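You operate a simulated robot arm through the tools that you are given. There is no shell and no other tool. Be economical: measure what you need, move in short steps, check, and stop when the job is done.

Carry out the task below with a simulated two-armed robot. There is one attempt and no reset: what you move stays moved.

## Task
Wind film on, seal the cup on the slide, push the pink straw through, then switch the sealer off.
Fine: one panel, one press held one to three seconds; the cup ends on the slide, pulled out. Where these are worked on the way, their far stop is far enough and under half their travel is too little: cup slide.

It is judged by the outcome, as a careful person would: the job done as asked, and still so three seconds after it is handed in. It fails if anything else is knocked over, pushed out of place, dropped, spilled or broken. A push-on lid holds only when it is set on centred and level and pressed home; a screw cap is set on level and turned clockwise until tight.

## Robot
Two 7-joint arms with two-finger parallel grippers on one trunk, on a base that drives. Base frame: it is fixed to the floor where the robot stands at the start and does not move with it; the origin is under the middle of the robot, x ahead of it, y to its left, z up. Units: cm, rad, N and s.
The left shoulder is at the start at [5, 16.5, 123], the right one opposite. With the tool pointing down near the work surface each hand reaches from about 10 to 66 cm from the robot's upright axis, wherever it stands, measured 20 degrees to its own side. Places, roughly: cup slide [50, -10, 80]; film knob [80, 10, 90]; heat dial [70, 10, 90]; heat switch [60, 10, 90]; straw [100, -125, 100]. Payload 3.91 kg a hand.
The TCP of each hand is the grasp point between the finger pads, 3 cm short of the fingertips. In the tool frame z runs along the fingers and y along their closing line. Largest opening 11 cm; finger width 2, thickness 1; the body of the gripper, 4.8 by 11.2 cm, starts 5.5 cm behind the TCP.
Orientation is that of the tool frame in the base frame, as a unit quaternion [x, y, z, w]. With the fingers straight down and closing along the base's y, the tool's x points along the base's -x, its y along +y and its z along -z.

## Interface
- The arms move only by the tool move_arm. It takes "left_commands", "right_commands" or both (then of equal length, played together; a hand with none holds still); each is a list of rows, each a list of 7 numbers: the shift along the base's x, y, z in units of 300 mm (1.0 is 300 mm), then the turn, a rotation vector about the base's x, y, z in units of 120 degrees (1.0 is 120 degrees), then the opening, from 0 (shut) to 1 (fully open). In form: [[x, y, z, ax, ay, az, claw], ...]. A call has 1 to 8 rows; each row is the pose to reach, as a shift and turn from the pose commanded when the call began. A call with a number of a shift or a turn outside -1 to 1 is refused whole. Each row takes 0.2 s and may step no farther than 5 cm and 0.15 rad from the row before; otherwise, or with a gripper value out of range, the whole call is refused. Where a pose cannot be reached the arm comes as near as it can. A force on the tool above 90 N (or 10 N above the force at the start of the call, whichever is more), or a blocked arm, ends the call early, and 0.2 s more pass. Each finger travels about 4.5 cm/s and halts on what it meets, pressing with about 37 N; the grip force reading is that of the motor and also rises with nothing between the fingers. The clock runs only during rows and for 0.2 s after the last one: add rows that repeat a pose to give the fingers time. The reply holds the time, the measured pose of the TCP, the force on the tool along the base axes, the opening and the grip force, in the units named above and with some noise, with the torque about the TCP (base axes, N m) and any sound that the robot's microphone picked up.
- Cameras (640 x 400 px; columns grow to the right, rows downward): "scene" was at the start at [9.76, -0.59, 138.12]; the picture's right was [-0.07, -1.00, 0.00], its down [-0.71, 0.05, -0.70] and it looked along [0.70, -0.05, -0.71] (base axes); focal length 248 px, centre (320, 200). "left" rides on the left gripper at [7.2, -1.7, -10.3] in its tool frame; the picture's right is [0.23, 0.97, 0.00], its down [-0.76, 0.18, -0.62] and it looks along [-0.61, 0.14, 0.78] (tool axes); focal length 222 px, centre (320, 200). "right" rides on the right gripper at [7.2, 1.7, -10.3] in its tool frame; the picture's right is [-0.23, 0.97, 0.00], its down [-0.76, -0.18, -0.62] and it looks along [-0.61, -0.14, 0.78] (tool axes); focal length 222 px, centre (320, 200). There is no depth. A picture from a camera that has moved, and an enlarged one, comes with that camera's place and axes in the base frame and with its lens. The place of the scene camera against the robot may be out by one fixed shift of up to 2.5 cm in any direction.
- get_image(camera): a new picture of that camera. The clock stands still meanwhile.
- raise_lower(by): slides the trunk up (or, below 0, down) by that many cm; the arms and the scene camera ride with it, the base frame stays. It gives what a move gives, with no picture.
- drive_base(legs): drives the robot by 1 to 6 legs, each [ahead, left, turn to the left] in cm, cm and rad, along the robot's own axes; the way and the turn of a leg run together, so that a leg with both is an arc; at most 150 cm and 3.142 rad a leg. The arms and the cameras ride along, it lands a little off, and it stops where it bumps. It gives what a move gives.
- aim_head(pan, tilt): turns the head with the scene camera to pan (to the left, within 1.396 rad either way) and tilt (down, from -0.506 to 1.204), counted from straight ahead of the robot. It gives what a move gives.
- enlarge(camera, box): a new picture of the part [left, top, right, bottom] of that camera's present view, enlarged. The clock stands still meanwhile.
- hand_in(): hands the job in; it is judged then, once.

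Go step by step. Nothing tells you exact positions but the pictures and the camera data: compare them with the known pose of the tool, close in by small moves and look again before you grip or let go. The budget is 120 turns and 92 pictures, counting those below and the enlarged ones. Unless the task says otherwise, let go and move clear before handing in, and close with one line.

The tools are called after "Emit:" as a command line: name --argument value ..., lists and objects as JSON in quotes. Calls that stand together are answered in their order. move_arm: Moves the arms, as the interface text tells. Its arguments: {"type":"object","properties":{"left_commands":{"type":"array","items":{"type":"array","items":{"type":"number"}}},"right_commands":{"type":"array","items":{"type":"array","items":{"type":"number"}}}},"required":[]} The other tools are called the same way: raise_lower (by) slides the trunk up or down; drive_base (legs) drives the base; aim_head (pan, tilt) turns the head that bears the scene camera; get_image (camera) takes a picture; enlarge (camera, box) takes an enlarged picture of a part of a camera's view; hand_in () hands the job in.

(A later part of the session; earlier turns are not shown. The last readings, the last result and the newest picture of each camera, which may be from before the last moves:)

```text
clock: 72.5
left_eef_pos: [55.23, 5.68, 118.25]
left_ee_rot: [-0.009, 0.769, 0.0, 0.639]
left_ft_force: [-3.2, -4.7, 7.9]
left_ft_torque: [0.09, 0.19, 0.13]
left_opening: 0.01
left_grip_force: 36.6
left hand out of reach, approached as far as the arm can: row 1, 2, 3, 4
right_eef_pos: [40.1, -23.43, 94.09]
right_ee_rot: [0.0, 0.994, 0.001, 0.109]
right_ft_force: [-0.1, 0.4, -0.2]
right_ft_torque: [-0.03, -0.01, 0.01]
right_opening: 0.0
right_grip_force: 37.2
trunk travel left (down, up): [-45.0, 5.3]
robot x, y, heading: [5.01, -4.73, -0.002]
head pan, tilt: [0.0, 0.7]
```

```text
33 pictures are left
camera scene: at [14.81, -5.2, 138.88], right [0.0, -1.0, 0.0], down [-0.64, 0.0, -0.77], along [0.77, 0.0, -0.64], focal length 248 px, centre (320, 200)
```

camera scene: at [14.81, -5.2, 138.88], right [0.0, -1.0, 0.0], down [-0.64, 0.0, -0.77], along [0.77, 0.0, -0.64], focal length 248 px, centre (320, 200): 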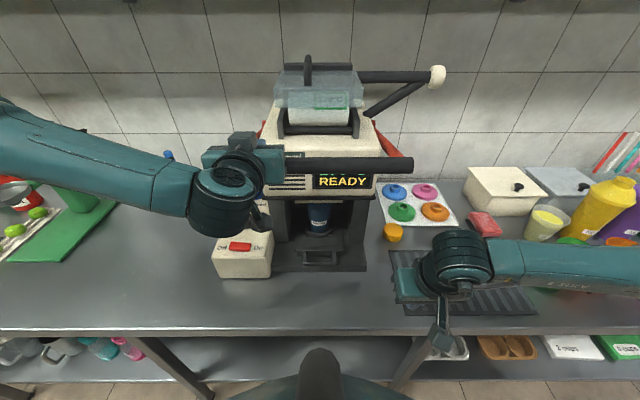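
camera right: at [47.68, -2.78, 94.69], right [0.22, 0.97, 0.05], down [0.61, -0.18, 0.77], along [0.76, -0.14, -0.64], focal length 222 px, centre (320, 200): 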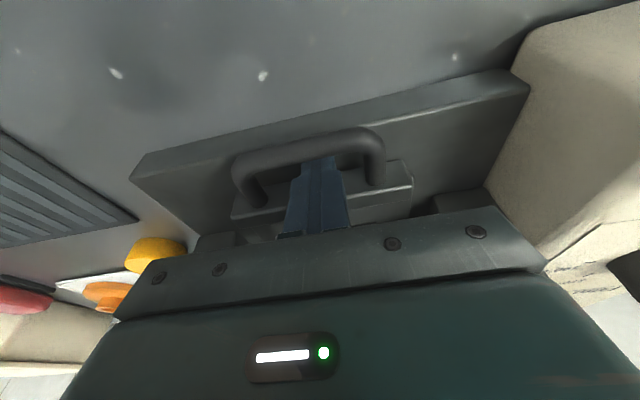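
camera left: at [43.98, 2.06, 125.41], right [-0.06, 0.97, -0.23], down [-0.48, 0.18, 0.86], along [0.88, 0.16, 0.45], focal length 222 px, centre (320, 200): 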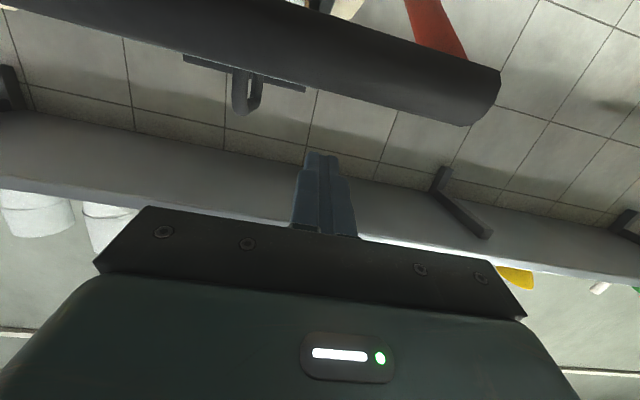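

The lever sinks with little force, but the arm is at a sideways reach limit. I'll ease up, shift the base 5 cm right for freedom, and then continue.

Emit:
move_arm --left_commands '[[0, 0, 0.04, 0, 0, 0, 0], [0, 0, 0.08, 0, 0, 0, 0]]'

Emit:
drive_base --legs '[[0, -6, 0]]'

Emit:
get_image --camera "scene"

```text
clock: 73.2
left_eef_pos: [55.41, 5.99, 120.55]
left_ee_rot: [-0.011, 0.77, 0.002, 0.638]
left_ft_force: [4.2, 1.8, 5.6]
left_ft_torque: [0.09, 0.0, -0.08]
left_opening: 0.01
left_grip_force: 37.6
right_eef_pos: [40.14, -23.25, 93.98]
right_ee_rot: [0.001, 0.994, 0.002, 0.108]
right_ft_force: [-0.4, -0.2, 0.7]
right_ft_torque: [0.0, 0.0, -0.01]
right_opening: 0.0
right_grip_force: 36.5
trunk travel left (down, up): [-45.0, 5.3]
robot x, y, heading: [4.82, -4.99, -0.002]
head pan, tilt: [0.0, 0.7]
```

```text
clock: 74.1
left_eef_pos: [55.28, -0.15, 120.76]
left_ee_rot: [-0.01, 0.769, 0.002, 0.639]
left_ft_force: [-0.8, -3.6, 4.9]
left_ft_torque: [0.02, 0.07, 0.02]
left_opening: 0.02
left_grip_force: 37.5
right_eef_pos: [40.16, -29.29, 94.08]
right_ee_rot: [0.002, 0.994, 0.001, 0.109]
right_ft_force: [-0.4, -0.4, 0.7]
right_ft_torque: [0.01, 0.02, 0.03]
right_opening: 0.0
right_grip_force: 37.1
trunk travel left (down, up): [-45.0, 5.3]
robot x, y, heading: [5.31, -11.21, -0.004]
head pan, tilt: [0.0, 0.7]
```

```text
32 pictures are left
camera scene: at [14.86, -11.12, 138.87], right [0.0, -1.0, 0.0], down [-0.64, 0.0, -0.77], along [0.77, 0.0, -0.64], focal length 248 px, centre (320, 200)
```

scene: 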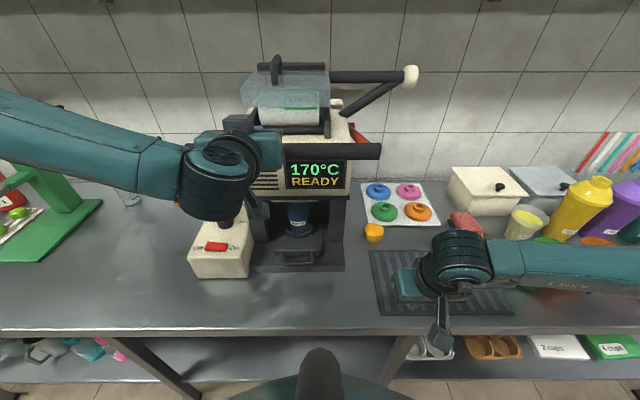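

The lever is spring-returned, so releasing it will lift the head. I'll go down again and watch the force for the stop.

Emit:
move_arm --left_commands '[[0, 0.01, -0.05, 0, 0, 0, 0], [0, 0.02, -0.1, 0, 0, 0, 0], [0, 0.04, -0.15, 0, 0, 0, 0], [0, 0.06, -0.2, 0, 0, 0, 0]]'

Emit:
get_image --camera "scene"

```text
clock: 75.1
left_eef_pos: [55.08, 1.42, 116.79]
left_ee_rot: [-0.01, 0.771, 0.001, 0.637]
left_ft_force: [2.0, -8.1, 8.4]
left_ft_torque: [0.05, 0.11, 0.12]
left_opening: 0.01
left_grip_force: 37.0
left hand out of reach, approached as far as the arm can: row 3, 4
right_eef_pos: [40.11, -29.25, 93.99]
right_ee_rot: [0.001, 0.994, 0.002, 0.109]
right_ft_force: [-0.6, 0.2, -0.9]
right_ft_torque: [0.0, -0.01, 0.0]
right_opening: 0.02
right_grip_force: 36.8
trunk travel left (down, up): [-45.0, 5.3]
robot x, y, heading: [4.53, -11.06, -0.011]
head pan, tilt: [0.0, 0.7]
```

```text
31 pictures are left
camera scene: at [14.89, -11.17, 138.87], right [-0.01, -1.0, 0.0], down [-0.64, 0.0, -0.77], along [0.77, 0.0, -0.64], focal length 248 px, centre (320, 200)
```

scene: 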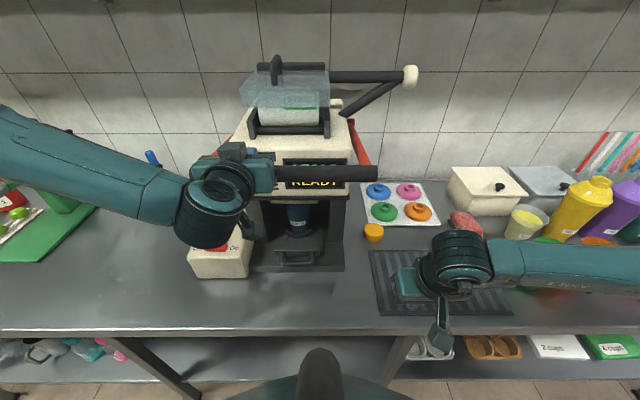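

Reach limits again, so I'll use the trunk for the remaining stroke. First I tuck the right arm back and up, so its elbow stays clear of the cups, and ease the lever up.

Emit:
move_arm --left_commands '[[0, 0, 0.04, 0, 0, 0, 0], [0, 0, 0.08, 0, 0, 0, 0], [0, 0, 0.08, 0, 0, 0, 0], [0, 0, 0.08, 0, 0, 0, 0], [0, 0, 0.08, 0, 0, 0, 0], [0, 0, 0.08, 0, 0, 0, 0], [0, 0, 0.08, 0, 0, 0, 0]]' --right_commands '[[0, 0, 0.1, 0, 0.02, 0, 0], [-0.06, 0, 0.22, 0, 0.05, 0, 0], [-0.16, 0, 0.34, 0, 0.1, 0, 0], [-0.28, 0, 0.42, 0, 0.1, 0, 0], [-0.4, 0, 0.5, 0, 0.1, 0, 0], [-0.52, 0, 0.55, 0, 0.1, 0, 0], [-0.6, 0, 0.55, 0, 0.1, 0, 0]]'

Emit:
raise_lower --by -4

Emit:
get_image --camera "scene"

```text
clock: 76.7
left_eef_pos: [55.05, 1.5, 119.11]
left_ee_rot: [-0.01, 0.769, 0.0, 0.639]
left_ft_force: [3.0, 3.4, 5.6]
left_ft_torque: [0.11, 0.06, -0.09]
left_opening: 0.0
left_grip_force: 36.8
right_eef_pos: [28.84, -26.48, 113.97]
right_ee_rot: [0.002, 1.0, 0.0, 0.003]
right_ft_force: [0.0, 1.1, 0.3]
right_ft_torque: [0.01, 0.01, -0.01]
right_opening: 0.0
right_grip_force: 36.7
right hand out of reach, approached as far as the arm can: row 5, 6, 7
trunk travel left (down, up): [-45.0, 5.3]
robot x, y, heading: [4.59, -11.21, -0.003]
head pan, tilt: [0.0, 0.7]
```

```text
clock: 77.5
left_eef_pos: [54.74, 1.36, 115.11]
left_ee_rot: [-0.009, 0.769, 0.001, 0.639]
left_ft_force: [-5.9, -2.6, 12.1]
left_ft_torque: [0.16, 0.31, 0.1]
left_opening: 0.0
left_grip_force: 37.2
right_eef_pos: [28.75, -26.69, 109.95]
right_ee_rot: [0.002, 1.0, 0.001, 0.004]
right_ft_force: [0.3, 0.2, -0.6]
right_ft_torque: [0.04, -0.01, -0.01]
right_opening: 0.01
right_grip_force: 36.9
trunk travel left (down, up): [-41.0, 9.3]
robot x, y, heading: [4.71, -11.05, -0.003]
head pan, tilt: [0.0, 0.7]
```

```text
30 pictures are left
camera scene: at [14.74, -11.07, 134.89], right [0.0, -1.0, 0.0], down [-0.64, 0.0, -0.77], along [0.77, 0.0, -0.64], focal length 248 px, centre (320, 200)
```

scene: 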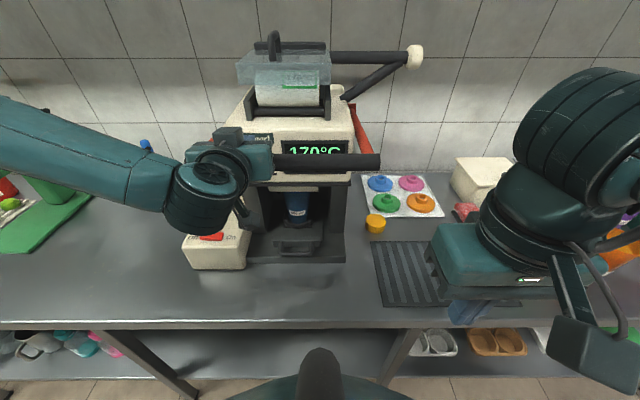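

Emit:
raise_lower --by -2.5

Emit:
get_image --camera "scene"

```text
clock: 78.3
left_eef_pos: [54.94, 1.42, 112.61]
left_ee_rot: [-0.009, 0.769, 0.001, 0.639]
left_ft_force: [-5.8, -1.9, 12.3]
left_ft_torque: [0.12, 0.31, 0.09]
left_opening: 0.03
left_grip_force: 37.0
right_eef_pos: [28.73, -26.63, 107.39]
right_ee_rot: [0.002, 1.0, 0.001, 0.005]
right_ft_force: [0.0, -0.5, 0.3]
right_ft_torque: [0.0, 0.01, -0.02]
right_opening: 0.0
right_grip_force: 37.4
trunk travel left (down, up): [-38.5, 11.8]
robot x, y, heading: [4.94, -11.15, -0.006]
head pan, tilt: [0.0, 0.7]
```

```text
29 pictures are left
camera scene: at [14.73, -11.07, 132.39], right [0.0, -1.0, 0.0], down [-0.64, 0.0, -0.77], along [0.77, 0.0, -0.64], focal length 248 px, centre (320, 200)
```

scene: 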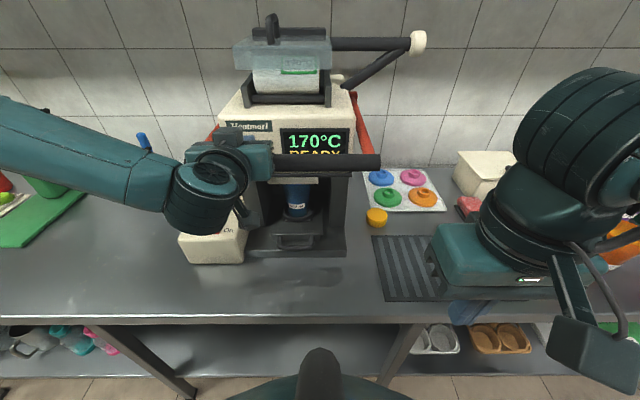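

Emit:
raise_lower --by -2

Emit:
enlarge --camera "scene" --box '[180, 60, 420, 260]'

```text
clock: 78.9
left_eef_pos: [54.79, 1.49, 110.6]
left_ee_rot: [-0.01, 0.769, 0.001, 0.639]
left_ft_force: [-8.4, -0.9, 14.3]
left_ft_torque: [0.15, 0.33, 0.09]
left_opening: 0.0
left_grip_force: 37.1
right_eef_pos: [28.71, -26.73, 105.5]
right_ee_rot: [0.002, 1.0, 0.001, 0.004]
right_ft_force: [0.3, 0.0, -0.4]
right_ft_torque: [-0.02, 0.0, 0.02]
right_opening: 0.01
right_grip_force: 37.0
trunk travel left (down, up): [-36.5, 13.8]
robot x, y, heading: [5.06, -10.92, -0.008]
head pan, tilt: [0.0, 0.7]
```

```text
2.00 times, centred on (300, 160) of scene
camera zoom: at [14.7, -11.07, 130.39], right [0.0, -1.0, 0.0], down [-0.64, 0.0, -0.77], along [0.77, 0.0, -0.64], focal length 497 px, centre (360, 280)
```

zoom: 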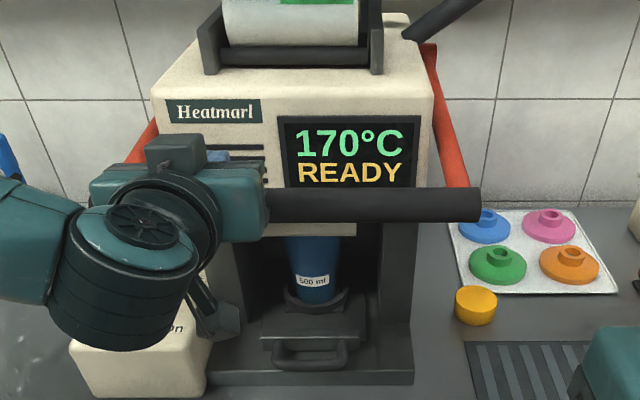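

Emit:
raise_lower --by -2

Emit:
enlarge --camera "scene" --box '[180, 60, 420, 260]'

```text
clock: 79.6
left_eef_pos: [54.96, 1.64, 108.61]
left_ee_rot: [-0.009, 0.768, 0.0, 0.64]
left_ft_force: [-0.9, -1.9, 16.3]
left_ft_torque: [0.17, 0.33, 0.02]
left_opening: 0.0
left_grip_force: 37.1
right_eef_pos: [28.77, -26.63, 103.54]
right_ee_rot: [0.002, 1.0, 0.001, 0.003]
right_ft_force: [-0.2, 1.3, 0.1]
right_ft_torque: [-0.02, 0.0, 0.02]
right_opening: 0.02
right_grip_force: 36.8
trunk travel left (down, up): [-34.5, 15.8]
robot x, y, heading: [4.62, -10.67, -0.007]
head pan, tilt: [0.0, 0.7]
```

```text
2.00 times, centred on (300, 160) of scene
camera zoom: at [14.78, -11.07, 128.38], right [0.0, -1.0, 0.0], down [-0.64, 0.0, -0.77], along [0.77, 0.0, -0.64], focal length 497 px, centre (360, 280)
```

zoom: 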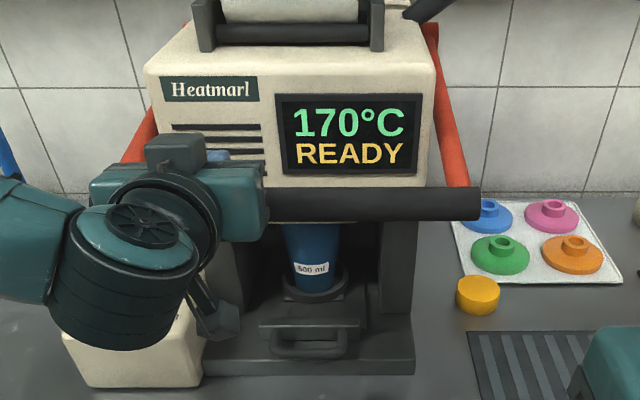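

Emit:
raise_lower --by -2

Emit:
enlarge --camera "scene" --box '[180, 60, 420, 260]'

```text
clock: 80.3
left_eef_pos: [55.19, 1.52, 106.66]
left_ee_rot: [-0.01, 0.768, 0.001, 0.64]
left_ft_force: [15.7, -1.8, 21.1]
left_ft_torque: [0.2, 0.24, -0.08]
left_opening: 0.0
left_grip_force: 37.0
right_eef_pos: [28.86, -26.68, 101.54]
right_ee_rot: [0.003, 1.0, 0.001, 0.003]
right_ft_force: [0.3, 0.5, 1.2]
right_ft_torque: [0.04, 0.03, -0.01]
right_opening: 0.0
right_grip_force: 37.2
trunk travel left (down, up): [-32.5, 17.8]
robot x, y, heading: [4.67, -10.95, -0.002]
head pan, tilt: [0.0, 0.7]
```

```text
2.00 times, centred on (300, 160) of scene
camera zoom: at [14.97, -11.08, 126.37], right [0.0, -1.0, 0.0], down [-0.64, 0.0, -0.76], along [0.76, 0.0, -0.64], focal length 497 px, centre (360, 280)
```

zoom: 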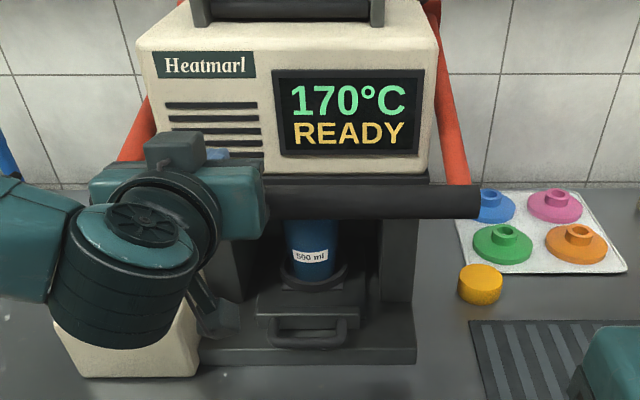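

Emit:
move_arm --left_commands '[[0.05, 0, 0, 0, 0, 0, 0]]'

Emit:
raise_lower --by -2

Emit:
enlarge --camera "scene" --box '[180, 60, 420, 260]'

```text
clock: 80.7
left_eef_pos: [56.34, 1.5, 106.45]
left_ee_rot: [-0.008, 0.77, 0.001, 0.638]
left_ft_force: [-9.0, 0.2, 16.4]
left_ft_torque: [0.27, 0.53, 0.13]
left_opening: 0.0
left_grip_force: 36.7
right_eef_pos: [28.8, -26.56, 101.41]
right_ee_rot: [0.001, 1.0, 0.001, 0.005]
right_ft_force: [0.4, 0.3, -0.1]
right_ft_torque: [0.01, 0.0, 0.01]
right_opening: 0.01
right_grip_force: 36.9
trunk travel left (down, up): [-32.5, 17.8]
robot x, y, heading: [4.87, -11.1, -0.004]
head pan, tilt: [0.0, 0.7]
```

```text
clock: 81.3
left_eef_pos: [56.27, 1.54, 105.94]
left_ee_rot: [-0.012, 0.757, -0.002, 0.654]
left_ft_force: [-1.9, 9.5, 61.3]
left_ft_torque: [0.59, 1.81, -0.34]
left_opening: 0.02
left_grip_force: 36.6
right_eef_pos: [28.69, -26.53, 99.67]
right_ee_rot: [0.002, 1.0, 0.001, 0.006]
right_ft_force: [0.4, -0.3, 0.5]
right_ft_torque: [0.0, -0.02, -0.02]
right_opening: 0.0
right_grip_force: 36.9
trunk travel left (down, up): [-30.5, 19.8]
robot x, y, heading: [4.79, -10.95, -0.001]
head pan, tilt: [0.0, 0.7]
```

```text
2.00 times, centred on (300, 160) of scene
camera zoom: at [14.43, -11.0, 124.49], right [0.0, -1.0, 0.0], down [-0.64, 0.0, -0.77], along [0.77, 0.0, -0.64], focal length 497 px, centre (360, 280)
```

zoom: 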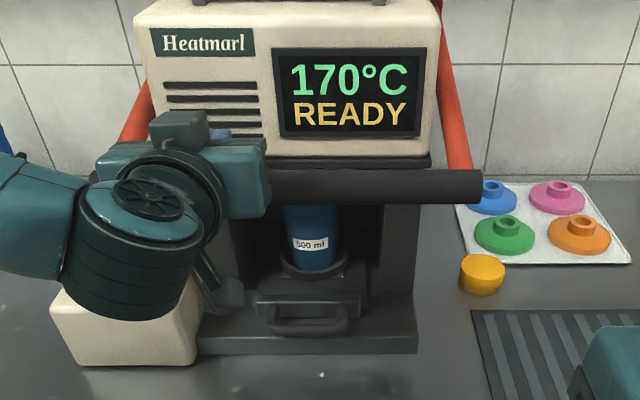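

The lever bottomed (61 N) about 0.3 s ago. I'll hold briefly and then let it rise smoothly, for a press of about 1.2–2 s.

Emit:
move_arm --left_commands '[[0, 0, 0, 0, 0, 0, 0], [0, 0, 0, 0, 0, 0, 0], [0, 0, 0, 0, 0, 0, 0], [0, 0, 0, 0, 0, 0, 0], [0, 0, 0.14, 0, 0, 0, 0], [0, 0, 0.28, 0, 0, 0, 0], [0, 0.02, 0.4, 0, 0, 0, 0], [0, 0.04, 0.52, 0, 0, 0, 0]]'

Emit:
raise_lower --by 10

Emit:
get_image --camera "scene"

```text
clock: 83.1
left_eef_pos: [56.37, 2.59, 120.01]
left_ee_rot: [-0.01, 0.77, 0.002, 0.638]
left_ft_force: [0.0, -2.4, 7.1]
left_ft_torque: [0.06, 0.17, 0.06]
left_opening: 0.0
left_grip_force: 36.7
right_eef_pos: [28.9, -26.62, 99.43]
right_ee_rot: [0.001, 1.0, 0.001, 0.003]
right_ft_force: [-0.2, 0.2, -0.9]
right_ft_torque: [-0.01, 0.01, -0.02]
right_opening: 0.0
right_grip_force: 37.1
trunk travel left (down, up): [-30.5, 19.8]
robot x, y, heading: [4.3, -10.9, -0.003]
head pan, tilt: [0.0, 0.7]
```

```text
clock: 84.5
left_eef_pos: [56.38, 2.6, 129.99]
left_ee_rot: [-0.01, 0.769, 0.001, 0.639]
left_ft_force: [0.6, -0.3, 0.5]
left_ft_torque: [-0.01, -0.02, -0.01]
left_opening: 0.0
left_grip_force: 37.1
right_eef_pos: [28.9, -26.59, 109.52]
right_ee_rot: [0.002, 1.0, 0.001, 0.003]
right_ft_force: [0.5, 0.2, -0.2]
right_ft_torque: [0.01, -0.03, -0.01]
right_opening: 0.0
right_grip_force: 36.8
trunk travel left (down, up): [-40.5, 9.8]
robot x, y, heading: [4.75, -10.36, -0.003]
head pan, tilt: [0.0, 0.7]
```

```text
24 pictures are left
camera scene: at [14.93, -11.01, 134.36], right [0.0, -1.0, 0.0], down [-0.64, 0.0, -0.76], along [0.76, 0.0, -0.64], focal length 248 px, centre (320, 200)
```

scene: 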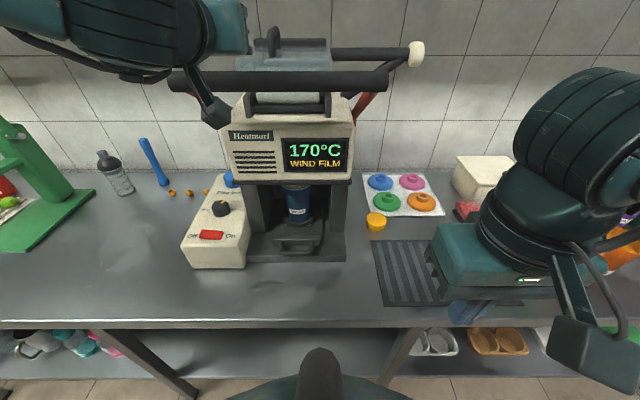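

The display went back to WIND FILM, so the press used the panel and the seal should be made. I'll retreat the left hand, restore the trunk height, and shift the base back left for the slide.

Emit:
move_arm --left_commands '[[-0.12, 0, 0.02, 0, 0, 0, 0], [-0.25, 0, 0.03, 0, 0, 0, 0], [-0.35, 0.08, 0.03, 0, 0, 0, 0], [-0.35, 0.22, 0.03, 0, 0, 0, 0], [-0.35, 0.36, 0.03, 0, 0, 0, 0], [-0.35, 0.5, 0.03, 0, 0, 0, 0]]'

Emit:
raise_lower --by 4.5

Emit:
drive_base --legs '[[0, 14, 0]]'

```text
clock: 85.9
left_eef_pos: [45.79, 17.64, 131.18]
left_ee_rot: [-0.011, 0.77, 0.001, 0.638]
left_ft_force: [0.5, 0.4, 0.4]
left_ft_torque: [0.02, 0.02, -0.02]
left_opening: 0.01
left_grip_force: 37.3
right_eef_pos: [28.95, -26.66, 109.49]
right_ee_rot: [0.002, 1.0, 0.001, 0.003]
right_ft_force: [0.2, 0.0, 0.3]
right_ft_torque: [0.0, 0.0, 0.02]
right_opening: 0.0
right_grip_force: 37.1
trunk travel left (down, up): [-40.5, 9.8]
robot x, y, heading: [4.82, -10.83, -0.006]
head pan, tilt: [0.0, 0.7]
```

```text
clock: 86.7
left_eef_pos: [45.78, 17.72, 135.74]
left_ee_rot: [-0.01, 0.77, 0.001, 0.638]
left_ft_force: [-0.2, 0.5, -0.2]
left_ft_torque: [0.0, -0.01, 0.0]
left_opening: 0.02
left_grip_force: 37.0
right_eef_pos: [28.94, -26.61, 114.03]
right_ee_rot: [0.002, 1.0, 0.001, 0.004]
right_ft_force: [0.6, -0.5, -0.2]
right_ft_torque: [0.0, -0.01, 0.02]
right_opening: 0.0
right_grip_force: 37.6
trunk travel left (down, up): [-45.0, 5.3]
robot x, y, heading: [4.87, -10.83, -0.009]
head pan, tilt: [0.0, 0.7]
```

```text
clock: 88.1
left_eef_pos: [46.08, 31.37, 135.71]
left_ee_rot: [-0.009, 0.77, 0.0, 0.638]
left_ft_force: [0.2, -0.3, 0.1]
left_ft_torque: [0.01, 0.0, 0.01]
left_opening: 0.0
left_grip_force: 37.1
right_eef_pos: [28.83, -12.71, 114.02]
right_ee_rot: [0.002, 1.0, 0.001, 0.004]
right_ft_force: [0.2, 0.2, 0.6]
right_ft_torque: [-0.04, 0.01, 0.0]
right_opening: 0.0
right_grip_force: 36.7
trunk travel left (down, up): [-45.0, 5.3]
robot x, y, heading: [4.99, 3.0, -0.008]
head pan, tilt: [0.0, 0.7]
```

Emit:
move_arm --right_commands '[[0.06, 0.05, -0.12, 0, -0.03, 0, 0], [0.12, 0.1, -0.24, 0, -0.06, 0, 0], [0.18, 0.15, -0.36, 0, -0.1, 0, 0], [0.24, 0.2, -0.48, 0, -0.1, 0, 0], [0.32, 0.24, -0.6, 0, -0.1, 0, 0], [0.45, 0.27, -0.66, 0, -0.1, 0, 0], [0.6, 0.273, -0.67, 0, -0.1, 0, 0], [0.75, 0.273, -0.67, 0, -0.1, 0, 0]]'

Emit:
move_arm --right_commands '[[0.08, 0, -0.02, 0, 0, 0, 0], [0.165, 0, -0.03, 0, 0, 0, 0], [0.165, 0, -0.03, 0, 0, 0, 0]]'

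Emit:
get_image --camera "right"

```text
clock: 89.9
left_eef_pos: [45.96, 31.25, 135.58]
left_ee_rot: [-0.009, 0.77, 0.001, 0.638]
left_ft_force: [0.1, 0.9, -0.7]
left_ft_torque: [0.04, 0.01, -0.05]
left_opening: 0.01
left_grip_force: 36.9
right_eef_pos: [51.77, -4.66, 94.05]
right_ee_rot: [0.003, 0.994, 0.001, 0.107]
right_ft_force: [-0.1, -0.1, -0.6]
right_ft_torque: [0.02, 0.04, -0.01]
right_opening: 0.03
right_grip_force: 37.1
trunk travel left (down, up): [-45.0, 5.3]
robot x, y, heading: [5.09, 3.04, -0.001]
head pan, tilt: [0.0, 0.7]
```

```text
clock: 90.7
left_eef_pos: [45.99, 31.18, 135.68]
left_ee_rot: [-0.009, 0.77, 0.0, 0.638]
left_ft_force: [0.0, 0.1, 0.3]
left_ft_torque: [0.03, -0.03, -0.01]
left_opening: 0.01
left_grip_force: 37.0
right_eef_pos: [56.31, -4.58, 93.06]
right_ee_rot: [0.002, 0.994, 0.002, 0.109]
right_ft_force: [0.2, -0.1, 1.2]
right_ft_torque: [-0.01, -0.03, 0.02]
right_opening: 0.0
right_grip_force: 36.8
trunk travel left (down, up): [-45.0, 5.3]
robot x, y, heading: [5.13, 2.89, -0.007]
head pan, tilt: [0.0, 0.7]
```

```text
23 pictures are left
camera right: at [47.16, -2.83, 101.63], right [0.23, 0.97, 0.05], down [0.61, -0.18, 0.77], along [0.76, -0.14, -0.63], focal length 222 px, centre (320, 200)
```

right: 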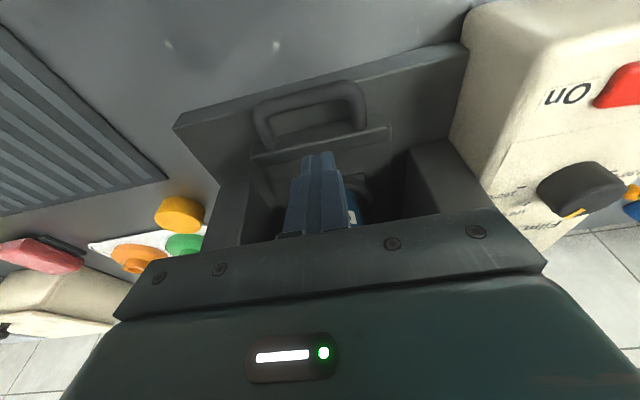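

Emit:
move_arm --right_commands '[[0.01, 0, -0.06, 0, 0, 0, 0], [0.01, 0, -0.12, 0, 0, 0, 0], [0.01, 0, -0.17, 0, 0, 0, 0], [0.01, 0, -0.22, 0, 0, 0, 0], [0.01, 0, -0.225, 0, 0, 0, 0]]'

```text
clock: 91.9
left_eef_pos: [45.96, 31.28, 135.54]
left_ee_rot: [-0.008, 0.769, 0.0, 0.639]
left_ft_force: [0.6, -1.4, 0.6]
left_ft_torque: [-0.02, 0.02, 0.0]
left_opening: 0.0
left_grip_force: 37.8
right_eef_pos: [56.58, -4.64, 86.22]
right_ee_rot: [0.003, 0.994, 0.001, 0.108]
right_ft_force: [0.5, -0.7, 0.0]
right_ft_torque: [-0.03, -0.01, -0.02]
right_opening: 0.0
right_grip_force: 36.9
trunk travel left (down, up): [-45.0, 5.3]
robot x, y, heading: [4.47, 3.0, -0.004]
head pan, tilt: [0.0, 0.7]
```

The fingers are in the loop again. I'll pull the slide out slowly.

Emit:
move_arm --right_commands '[[-0.02, 0, 0, 0, 0, 0, 0], [-0.045, 0, 0, 0, 0, 0, 0], [-0.08, 0, 0, 0, 0, 0, 0], [-0.12, 0, 0, 0, 0, 0, 0], [-0.16, 0, 0, 0, 0, 0, 0], [-0.2, 0, 0, 0, 0, 0, 0], [-0.24, 0, 0, 0, 0, 0, 0], [-0.28, 0, 0, 0, 0, 0, 0]]'

Emit:
move_arm --right_commands '[[-0.04, 0, 0, 0, 0, 0, 0], [-0.08, 0, 0, 0, 0, 0, 0], [-0.12, 0, 0, 0, 0, 0, 0], [-0.16, 0, 0, 0, 0, 0, 0], [-0.2, 0, 0, 0, 0, 0, 0], [-0.24, 0, 0, 0, 0, 0, 0], [-0.28, 0, 0, 0, 0, 0, 0], [-0.31, 0, 0, 0, 0, 0, 0]]'

Emit:
move_arm --right_commands '[[-0.025, 0, 0, 0, 0, 0, 0], [-0.05, 0, 0, 0, 0, 0, 0], [-0.08, 0, 0, 0, 0, 0, 0], [-0.1, 0, 0, 0, 0, 0, 0]]'

Emit:
get_image --camera "scene"

```text
clock: 93.7
left_eef_pos: [45.97, 31.28, 135.69]
left_ee_rot: [-0.01, 0.769, 0.001, 0.639]
left_ft_force: [-0.6, -0.2, 0.2]
left_ft_torque: [0.02, -0.02, -0.01]
left_opening: 0.0
left_grip_force: 36.5
right_eef_pos: [48.09, -4.95, 86.12]
right_ee_rot: [0.003, 0.994, 0.001, 0.107]
right_ft_force: [0.1, 0.2, 0.1]
right_ft_torque: [0.01, -0.02, -0.01]
right_opening: 0.02
right_grip_force: 36.9
trunk travel left (down, up): [-45.0, 5.3]
robot x, y, heading: [4.95, 2.58, -0.01]
head pan, tilt: [0.0, 0.7]
```

```text
clock: 95.5
left_eef_pos: [45.96, 31.41, 135.76]
left_ee_rot: [-0.009, 0.77, 0.0, 0.638]
left_ft_force: [-0.5, 0.3, 0.2]
left_ft_torque: [0.0, -0.04, 0.01]
left_opening: 0.0
left_grip_force: 37.1
right_eef_pos: [39.06, -4.61, 86.22]
right_ee_rot: [0.002, 0.994, 0.001, 0.107]
right_ft_force: [-0.4, 0.4, -0.1]
right_ft_torque: [-0.01, -0.02, -0.01]
right_opening: 0.02
right_grip_force: 36.9
trunk travel left (down, up): [-45.0, 5.3]
robot x, y, heading: [5.08, 3.07, -0.011]
head pan, tilt: [0.0, 0.7]
```

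```text
clock: 96.5
left_eef_pos: [46.24, 31.17, 135.57]
left_ee_rot: [-0.009, 0.77, 0.0, 0.638]
left_ft_force: [-0.6, 0.0, -0.1]
left_ft_torque: [-0.01, 0.05, 0.02]
left_opening: 0.01
left_grip_force: 37.3
right_eef_pos: [36.57, -4.74, 86.28]
right_ee_rot: [0.005, 0.994, 0.001, 0.111]
right_ft_force: [20.4, 0.7, -2.6]
right_ft_torque: [0.01, -0.28, 0.06]
right_opening: 0.02
right_grip_force: 37.0
trunk travel left (down, up): [-45.0, 5.3]
robot x, y, heading: [4.71, 2.76, -0.007]
head pan, tilt: [0.0, 0.7]
```

```text
22 pictures are left
camera scene: at [15.26, 2.79, 138.84], right [-0.01, -1.0, 0.0], down [-0.65, 0.0, -0.76], along [0.76, -0.01, -0.65], focal length 248 px, centre (320, 200)
```

scene: 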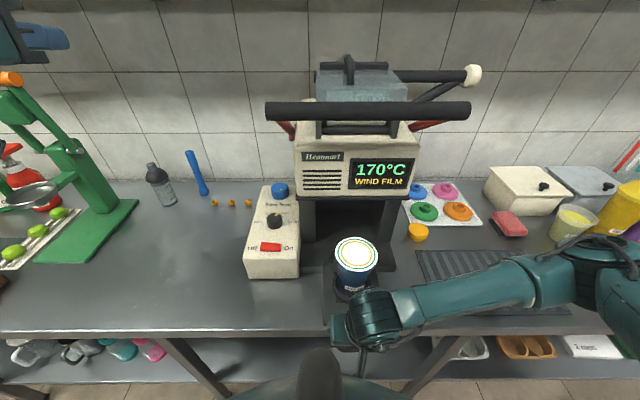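

The cup is back out, visibly sealed with film, at the slide's outer stop. I'll lift the fingers from the loop, back off, and drive over to the straws.

Emit:
move_arm --right_commands '[[0.025, 0, 0.01, 0, 0, 0, 0], [0.025, 0, 0.08, 0, 0, 0, 0], [0.02, 0, 0.18, 0, 0, 0, 0], [-0.03, 0, 0.3, 0, 0, 0, 0], [-0.1, -0.06, 0.42, 0, 0, 0, 0], [-0.14, -0.15, 0.52, 0, 0, 0, 0], [-0.14, -0.25, 0.6, 0, 0, 0, 0], [-0.14, -0.35, 0.65, 0, 0, 0, 0]]'

Emit:
drive_base --legs '[[-18, 0, 0], [0, -100, 0]]'

Emit:
aim_head --pan -0.2 --tilt 0.5

Emit:
get_image --camera "scene"

```text
clock: 98.3
left_eef_pos: [46.05, 31.16, 135.74]
left_ee_rot: [-0.009, 0.769, 0.001, 0.639]
left_ft_force: [-0.9, -0.3, 0.0]
left_ft_torque: [-0.02, -0.02, 0.0]
left_opening: 0.02
left_grip_force: 36.7
right_eef_pos: [35.62, -14.19, 105.75]
right_ee_rot: [0.002, 0.994, 0.002, 0.107]
right_ft_force: [0.1, -0.4, -0.3]
right_ft_torque: [0.02, 0.0, 0.02]
right_opening: 0.01
right_grip_force: 37.7
right hand out of reach, approached as far as the arm can: row 6, 7, 8
trunk travel left (down, up): [-45.0, 5.3]
robot x, y, heading: [4.85, 3.11, -0.008]
head pan, tilt: [0.0, 0.7]
```

```text
clock: 104.7
left_eef_pos: [26.32, -72.76, 135.7]
left_ee_rot: [-0.002, 0.77, -0.005, 0.638]
left_ft_force: [0.7, 0.0, 0.7]
left_ft_torque: [-0.01, -0.01, 0.03]
left_opening: 0.01
left_grip_force: 37.0
right_eef_pos: [15.19, -118.09, 105.83]
right_ee_rot: [0.012, 0.994, 0.001, 0.108]
right_ft_force: [0.4, -0.5, 0.3]
right_ft_torque: [0.01, 0.01, -0.03]
right_opening: 0.0
right_grip_force: 37.4
trunk travel left (down, up): [-45.0, 5.3]
robot x, y, heading: [-15.68, -100.73, -0.024]
head pan, tilt: [0.0, 0.7]
```

```text
clock: 105.5
left_eef_pos: [26.27, -72.84, 135.57]
left_ee_rot: [-0.002, 0.77, -0.005, 0.638]
left_ft_force: [0.1, 0.9, -0.3]
left_ft_torque: [0.0, -0.02, 0.02]
left_opening: 0.01
left_grip_force: 37.2
right_eef_pos: [15.13, -118.06, 105.81]
right_ee_rot: [0.012, 0.994, 0.001, 0.106]
right_ft_force: [0.4, 0.3, 0.1]
right_ft_torque: [-0.02, -0.01, 0.0]
right_opening: 0.0
right_grip_force: 36.3
trunk travel left (down, up): [-45.0, 5.3]
robot x, y, heading: [-15.06, -100.73, -0.028]
head pan, tilt: [-0.201, 0.499]
```

```text
21 pictures are left
camera scene: at [-4.82, -102.63, 140.63], right [-0.22, -0.97, 0.0], down [-0.47, 0.11, -0.88], along [0.86, -0.2, -0.48], focal length 248 px, centre (320, 200)
```

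scene: 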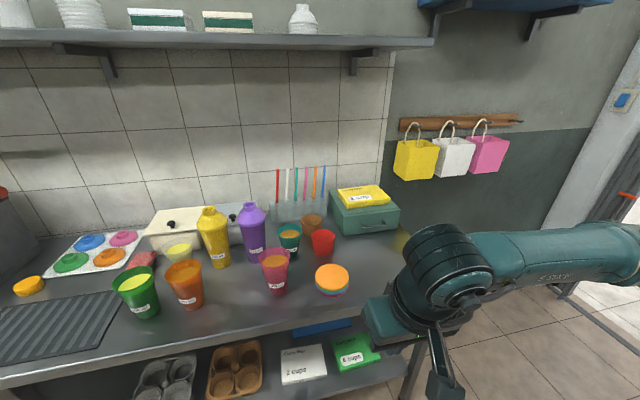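

The pink straw is near [92,-120] with its top at z≈102, and small cups stand in front of it. I'll pitch the right hand to about 40° down (closing across y, slightly open), then drive up to the table.

Emit:
move_arm --right_commands '[[0.05, 0, 0, 0, -0.063, 0, 0.1], [0.1, 0, 0.02, 0, -0.126, 0, 0.2], [0.15, 0, 0.03, 0, -0.189, 0, 0.3], [0.2, 0, 0.03, 0, -0.252, 0, 0.3], [0.2, 0, 0.03, 0, -0.315, 0, 0.3], [0.2, 0, 0.03, 0, -0.315, 0, 0.3]]'

Emit:
drive_base --legs '[[0, -2.8, 0.028], [32, 0, 0]]'

Emit:
aim_head --pan -0.2 --tilt 0.55

Emit:
get_image --camera "scene"

Emit:
get_image --camera "right"

```text
clock: 106.9
left_eef_pos: [26.28, -72.93, 135.75]
left_ee_rot: [-0.002, 0.77, -0.006, 0.638]
left_ft_force: [0.0, -1.0, 0.4]
left_ft_torque: [0.01, 0.02, 0.03]
left_opening: 0.01
left_grip_force: 37.1
right_eef_pos: [24.83, -116.91, 105.95]
right_ee_rot: [0.011, 0.906, 0.005, 0.424]
right_ft_force: [-0.3, 0.2, 0.9]
right_ft_torque: [0.01, 0.0, -0.02]
right_opening: 3.31
right_grip_force: 0.1
right hand out of reach, approached as far as the arm can: row 1, 2, 3, 4, 5, 6
trunk travel left (down, up): [-45.0, 5.3]
robot x, y, heading: [-15.37, -100.49, -0.029]
head pan, tilt: [-0.201, 0.499]
```

```text
clock: 109.4
left_eef_pos: [55.93, -74.76, 135.71]
left_ee_rot: [-0.01, 0.77, 0.001, 0.639]
left_ft_force: [-1.0, 0.3, 0.8]
left_ft_torque: [-0.02, -0.01, 0.03]
left_opening: 0.0
left_grip_force: 37.5
right_eef_pos: [55.56, -118.79, 106.17]
right_ee_rot: [0.001, 0.905, 0.009, 0.425]
right_ft_force: [-0.6, -0.4, 0.4]
right_ft_torque: [0.0, -0.01, 0.04]
right_opening: 3.29
right_grip_force: 0.2
trunk travel left (down, up): [-45.0, 5.3]
robot x, y, heading: [15.11, -103.28, -0.001]
head pan, tilt: [-0.201, 0.499]
stopped in leg 2: the robot was blocked; the commanded pose is now the measured one
```

```text
clock: 110.0
left_eef_pos: [56.05, -74.76, 135.74]
left_ee_rot: [-0.011, 0.769, 0.002, 0.639]
left_ft_force: [-0.2, -0.5, 0.4]
left_ft_torque: [-0.03, 0.01, 0.04]
left_opening: 0.02
left_grip_force: 36.9
right_eef_pos: [55.57, -118.75, 106.01]
right_ee_rot: [0.002, 0.906, 0.009, 0.423]
right_ft_force: [-0.2, 0.2, -0.1]
right_ft_torque: [-0.01, -0.03, -0.01]
right_opening: 3.29
right_grip_force: 0.0
trunk travel left (down, up): [-45.0, 5.3]
robot x, y, heading: [15.06, -103.3, -0.003]
head pan, tilt: [-0.201, 0.55]
```

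```text
20 pictures are left
camera scene: at [25.5, -105.15, 140.18], right [-0.2, -0.98, 0.0], down [-0.51, 0.11, -0.85], along [0.83, -0.17, -0.52], focal length 248 px, centre (320, 200)
```

scene: 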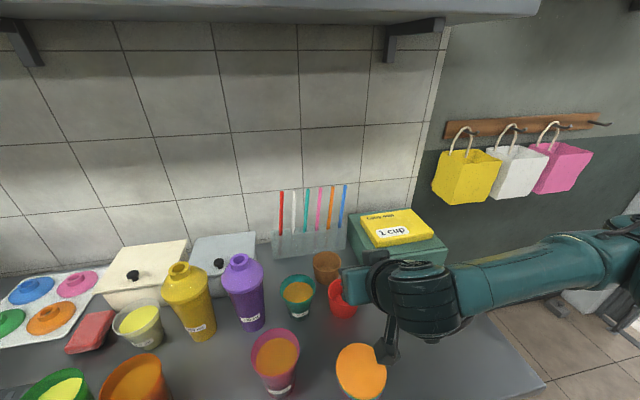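

```text
19 pictures are left
camera right: at [43.08, -117.15, 107.16], right [0.14, 0.97, 0.19], down [0.01, -0.19, 0.98], along [0.99, -0.14, -0.04], focal length 222 px, centre (320, 200)
```

right: 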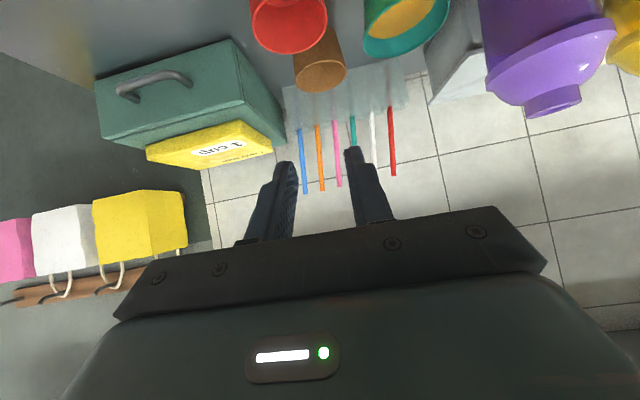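

The hand camera shows the pink straw (third from the left here) at about y -119.2, x 92, top z 103. I'll lower the trunk 8 cm for reach, advance to about 8 cm short, and look again.

Emit:
raise_lower --by -8

Emit:
move_arm --right_commands '[[0.14, 0, 0.02, 0, 0, 0, 0.24], [0.28, -0.003, 0.04, 0, 0, 0, 0.24], [0.42, -0.005, 0.05, 0, 0, 0, 0.24], [0.56, -0.008, 0.05, 0, 0, 0, 0.24], [0.7, -0.01, 0.05, 0, 0, 0, 0.24], [0.84, -0.012, 0.05, 0, 0, 0, 0.24], [0.92, -0.012, 0.05, 0, 0, 0, 0.24], [0.92, -0.012, 0.05, 0, 0, 0, 0.24]]'

Emit:
get_image --camera "right"

```text
clock: 111.2
left_eef_pos: [56.19, -74.69, 127.62]
left_ee_rot: [-0.011, 0.769, 0.002, 0.639]
left_ft_force: [-0.2, 0.0, -0.1]
left_ft_torque: [-0.03, -0.03, -0.01]
left_opening: 0.0
left_grip_force: 37.1
right_eef_pos: [55.66, -118.87, 98.11]
right_ee_rot: [0.001, 0.906, 0.008, 0.424]
right_ft_force: [-0.6, 0.6, 0.4]
right_ft_torque: [-0.02, -0.01, 0.01]
right_opening: 3.28
right_grip_force: 0.1
trunk travel left (down, up): [-37.0, 13.3]
robot x, y, heading: [14.88, -103.2, -0.005]
head pan, tilt: [-0.201, 0.55]
```

```text
clock: 113.0
left_eef_pos: [55.96, -74.76, 127.75]
left_ee_rot: [-0.011, 0.77, 0.002, 0.638]
left_ft_force: [-1.3, -0.4, -0.1]
left_ft_torque: [-0.01, 0.01, 0.0]
left_opening: 0.02
left_grip_force: 37.5
right_eef_pos: [83.56, -118.79, 99.58]
right_ee_rot: [0.001, 0.906, 0.009, 0.424]
right_ft_force: [0.3, 1.4, -0.1]
right_ft_torque: [-0.02, 0.0, 0.01]
right_opening: 2.64
right_grip_force: 0.0
trunk travel left (down, up): [-37.0, 13.3]
robot x, y, heading: [15.19, -103.39, -0.005]
head pan, tilt: [-0.201, 0.55]
```

```text
18 pictures are left
camera right: at [70.96, -117.28, 100.67], right [0.14, 0.97, 0.19], down [0.01, -0.19, 0.98], along [0.99, -0.14, -0.04], focal length 222 px, centre (320, 200)
```

right: 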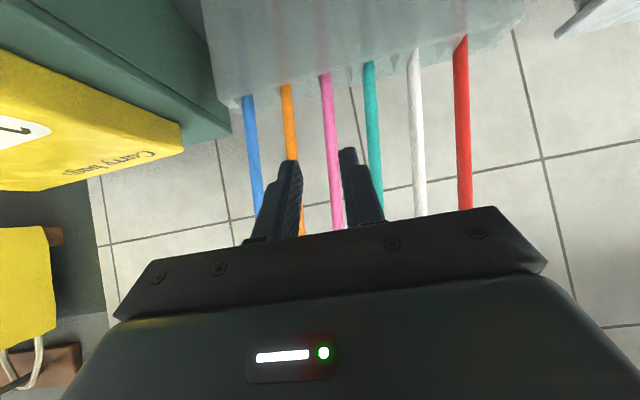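

The pink straw sits about 0.4 cm to the left of the finger mid-plane at x≈91.7. I'll advance 7.4 cm with that correction.

Emit:
move_arm --right_commands '[[0.06, 0.013, 0, 0, 0, 0, 0.24], [0.13, 0.013, 0, 0, 0, 0, 0.24], [0.2, 0.013, 0, 0, 0, 0, 0.24], [0.247, 0.013, 0, 0, 0, 0, 0.24], [0.247, 0.013, 0, 0, 0, 0, 0.24]]'

Emit:
get_image --camera "right"

```text
clock: 114.2
left_eef_pos: [56.11, -74.7, 127.69]
left_ee_rot: [-0.01, 0.77, 0.001, 0.638]
left_ft_force: [0.2, -0.1, -0.6]
left_ft_torque: [0.04, -0.02, -0.02]
left_opening: 0.0
left_grip_force: 36.8
right_eef_pos: [90.47, -118.72, 99.6]
right_ee_rot: [0.0, 0.906, 0.009, 0.422]
right_ft_force: [0.3, -0.8, 0.4]
right_ft_torque: [0.03, -0.01, -0.02]
right_opening: 2.66
right_grip_force: 0.1
trunk travel left (down, up): [-37.0, 13.3]
robot x, y, heading: [15.0, -103.17, -0.002]
head pan, tilt: [-0.201, 0.55]
```

```text
17 pictures are left
camera right: at [78.0, -117.05, 100.68], right [0.14, 0.97, 0.19], down [0.01, -0.19, 0.98], along [0.99, -0.14, -0.04], focal length 222 px, centre (320, 200)
```

right: 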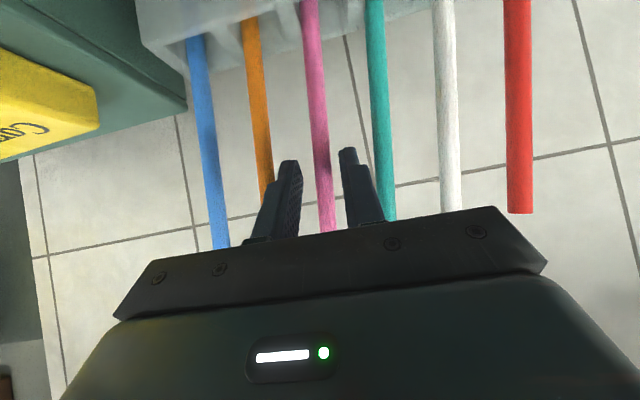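

The pink straw is between the pads. I'll close on it.

Emit:
move_arm --right_commands '[[0.015, 0, 0, 0, 0, 0, 0.1], [0.015, 0, 0, 0, 0, 0, 0], [0.015, 0, 0, 0, 0, 0, 0], [0.015, 0, 0, 0, 0, 0, 0]]'

Emit:
get_image --camera "right"

```text
clock: 115.2
left_eef_pos: [55.85, -74.57, 127.78]
left_ee_rot: [-0.011, 0.77, 0.002, 0.638]
left_ft_force: [-0.5, 0.2, 0.1]
left_ft_torque: [0.0, -0.01, -0.02]
left_opening: 0.0
left_grip_force: 36.3
right_eef_pos: [90.95, -118.48, 99.55]
right_ee_rot: [0.001, 0.906, 0.009, 0.424]
right_ft_force: [-2.4, 6.6, 1.2]
right_ft_torque: [0.2, 0.06, -0.06]
right_opening: 0.35
right_grip_force: 36.5
trunk travel left (down, up): [-37.0, 13.3]
robot x, y, heading: [15.02, -103.12, -0.005]
head pan, tilt: [-0.201, 0.55]
```

```text
16 pictures are left
camera right: at [78.39, -116.86, 100.68], right [0.14, 0.97, 0.19], down [0.01, -0.2, 0.98], along [0.99, -0.13, -0.04], focal length 222 px, centre (320, 200)
```

right: 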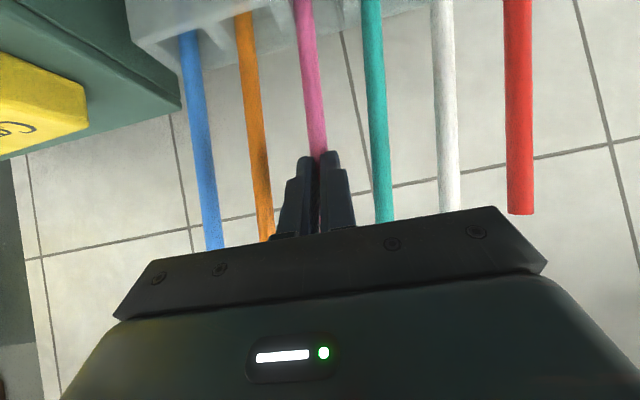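

The straw is held. I'll raise it straight up with the trunk and check.

Emit:
raise_lower --by 13

Emit:
get_image --camera "right"

```text
clock: 116.8
left_eef_pos: [56.08, -74.79, 140.67]
left_ee_rot: [-0.01, 0.769, 0.001, 0.639]
left_ft_force: [0.2, -0.4, 0.0]
left_ft_torque: [-0.03, -0.01, 0.01]
left_opening: 0.01
left_grip_force: 36.7
right_eef_pos: [90.96, -118.69, 112.57]
right_ee_rot: [0.001, 0.906, 0.008, 0.423]
right_ft_force: [-0.5, -0.3, 0.8]
right_ft_torque: [-0.02, -0.01, 0.0]
right_opening: 0.5
right_grip_force: 37.1
trunk travel left (down, up): [-50.0, 0.3]
robot x, y, heading: [15.0, -103.14, -0.004]
head pan, tilt: [-0.201, 0.55]
```

```text
15 pictures are left
camera right: at [78.44, -117.07, 113.61], right [0.14, 0.97, 0.19], down [0.01, -0.19, 0.98], along [0.99, -0.14, -0.04], focal length 222 px, centre (320, 200)
```

right: 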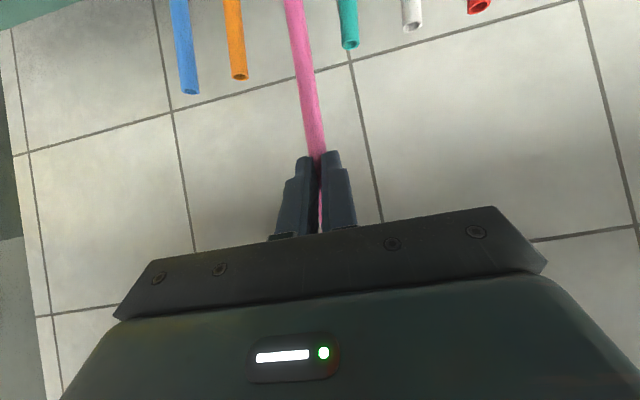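

The straw came out cleanly. I'll raise a bit more and retract the arm over the cups.

Emit:
move_arm --right_commands '[[0, 0, 0.08, 0, 0, 0, 0], [-0.05, 0, 0.16, 0, 0, 0, 0], [-0.18, 0, 0.2, 0, 0, 0, 0], [-0.32, 0, 0.2, 0, 0, 0, 0], [-0.46, 0, 0.2, 0, 0, 0, 0], [-0.6, 0, 0.2, 0, 0, 0, 0], [-0.74, 0, 0.2, 0, 0, 0, 0], [-0.88, 0, 0.2, 0, 0, 0, 0]]'

Emit:
drive_base --legs '[[-28, 0, 0], [0, 101, 0]]'

Emit:
aim_head --pan -0.1 --tilt 0.6

Emit:
get_image --camera "scene"

```text
clock: 118.6
left_eef_pos: [56.08, -74.72, 140.71]
left_ee_rot: [-0.01, 0.77, 0.002, 0.638]
left_ft_force: [0.6, -0.3, 0.7]
left_ft_torque: [0.0, 0.02, 0.02]
left_opening: 0.0
left_grip_force: 37.1
right_eef_pos: [64.49, -118.26, 118.71]
right_ee_rot: [0.002, 0.906, 0.009, 0.423]
right_ft_force: [-0.5, -0.2, 0.3]
right_ft_torque: [-0.02, 0.01, -0.01]
right_opening: 0.52
right_grip_force: 36.7
trunk travel left (down, up): [-50.0, 0.3]
robot x, y, heading: [14.95, -103.16, -0.0]
head pan, tilt: [-0.201, 0.55]
```

```text
clock: 125.5
left_eef_pos: [28.44, 29.9, 140.7]
left_ee_rot: [-0.015, 0.769, 0.005, 0.638]
left_ft_force: [-0.3, 0.0, 0.2]
left_ft_torque: [0.02, 0.02, -0.04]
left_opening: 0.0
left_grip_force: 37.3
right_eef_pos: [37.59, -13.5, 118.66]
right_ee_rot: [-0.004, 0.906, 0.012, 0.423]
right_ft_force: [0.1, 0.8, 0.3]
right_ft_torque: [-0.01, -0.01, 0.01]
right_opening: 0.49
right_grip_force: 37.1
trunk travel left (down, up): [-50.0, 0.3]
robot x, y, heading: [-11.8, 0.68, 0.006]
head pan, tilt: [-0.201, 0.55]
```

```text
clock: 126.1
left_eef_pos: [28.64, 29.82, 140.73]
left_ee_rot: [-0.015, 0.769, 0.005, 0.639]
left_ft_force: [-0.9, 0.4, 0.6]
left_ft_torque: [0.0, 0.01, -0.01]
left_opening: 0.0
left_grip_force: 37.5
right_eef_pos: [37.6, -13.52, 118.57]
right_ee_rot: [-0.003, 0.906, 0.011, 0.424]
right_ft_force: [-0.2, 0.0, 0.2]
right_ft_torque: [-0.03, 0.03, 0.01]
right_opening: 0.53
right_grip_force: 36.4
trunk travel left (down, up): [-50.0, 0.3]
robot x, y, heading: [-12.16, 0.84, 0.008]
head pan, tilt: [-0.099, 0.6]
```

```text
14 pictures are left
camera scene: at [-1.66, -0.02, 144.73], right [-0.09, -1.0, 0.0], down [-0.56, 0.05, -0.83], along [0.82, -0.08, -0.56], focal length 248 px, centre (320, 200)
```

scene: 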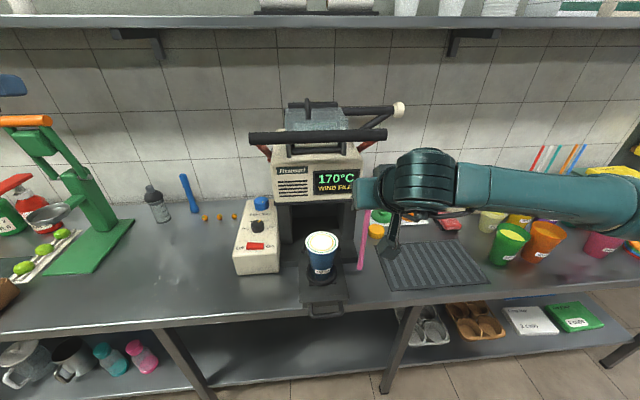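

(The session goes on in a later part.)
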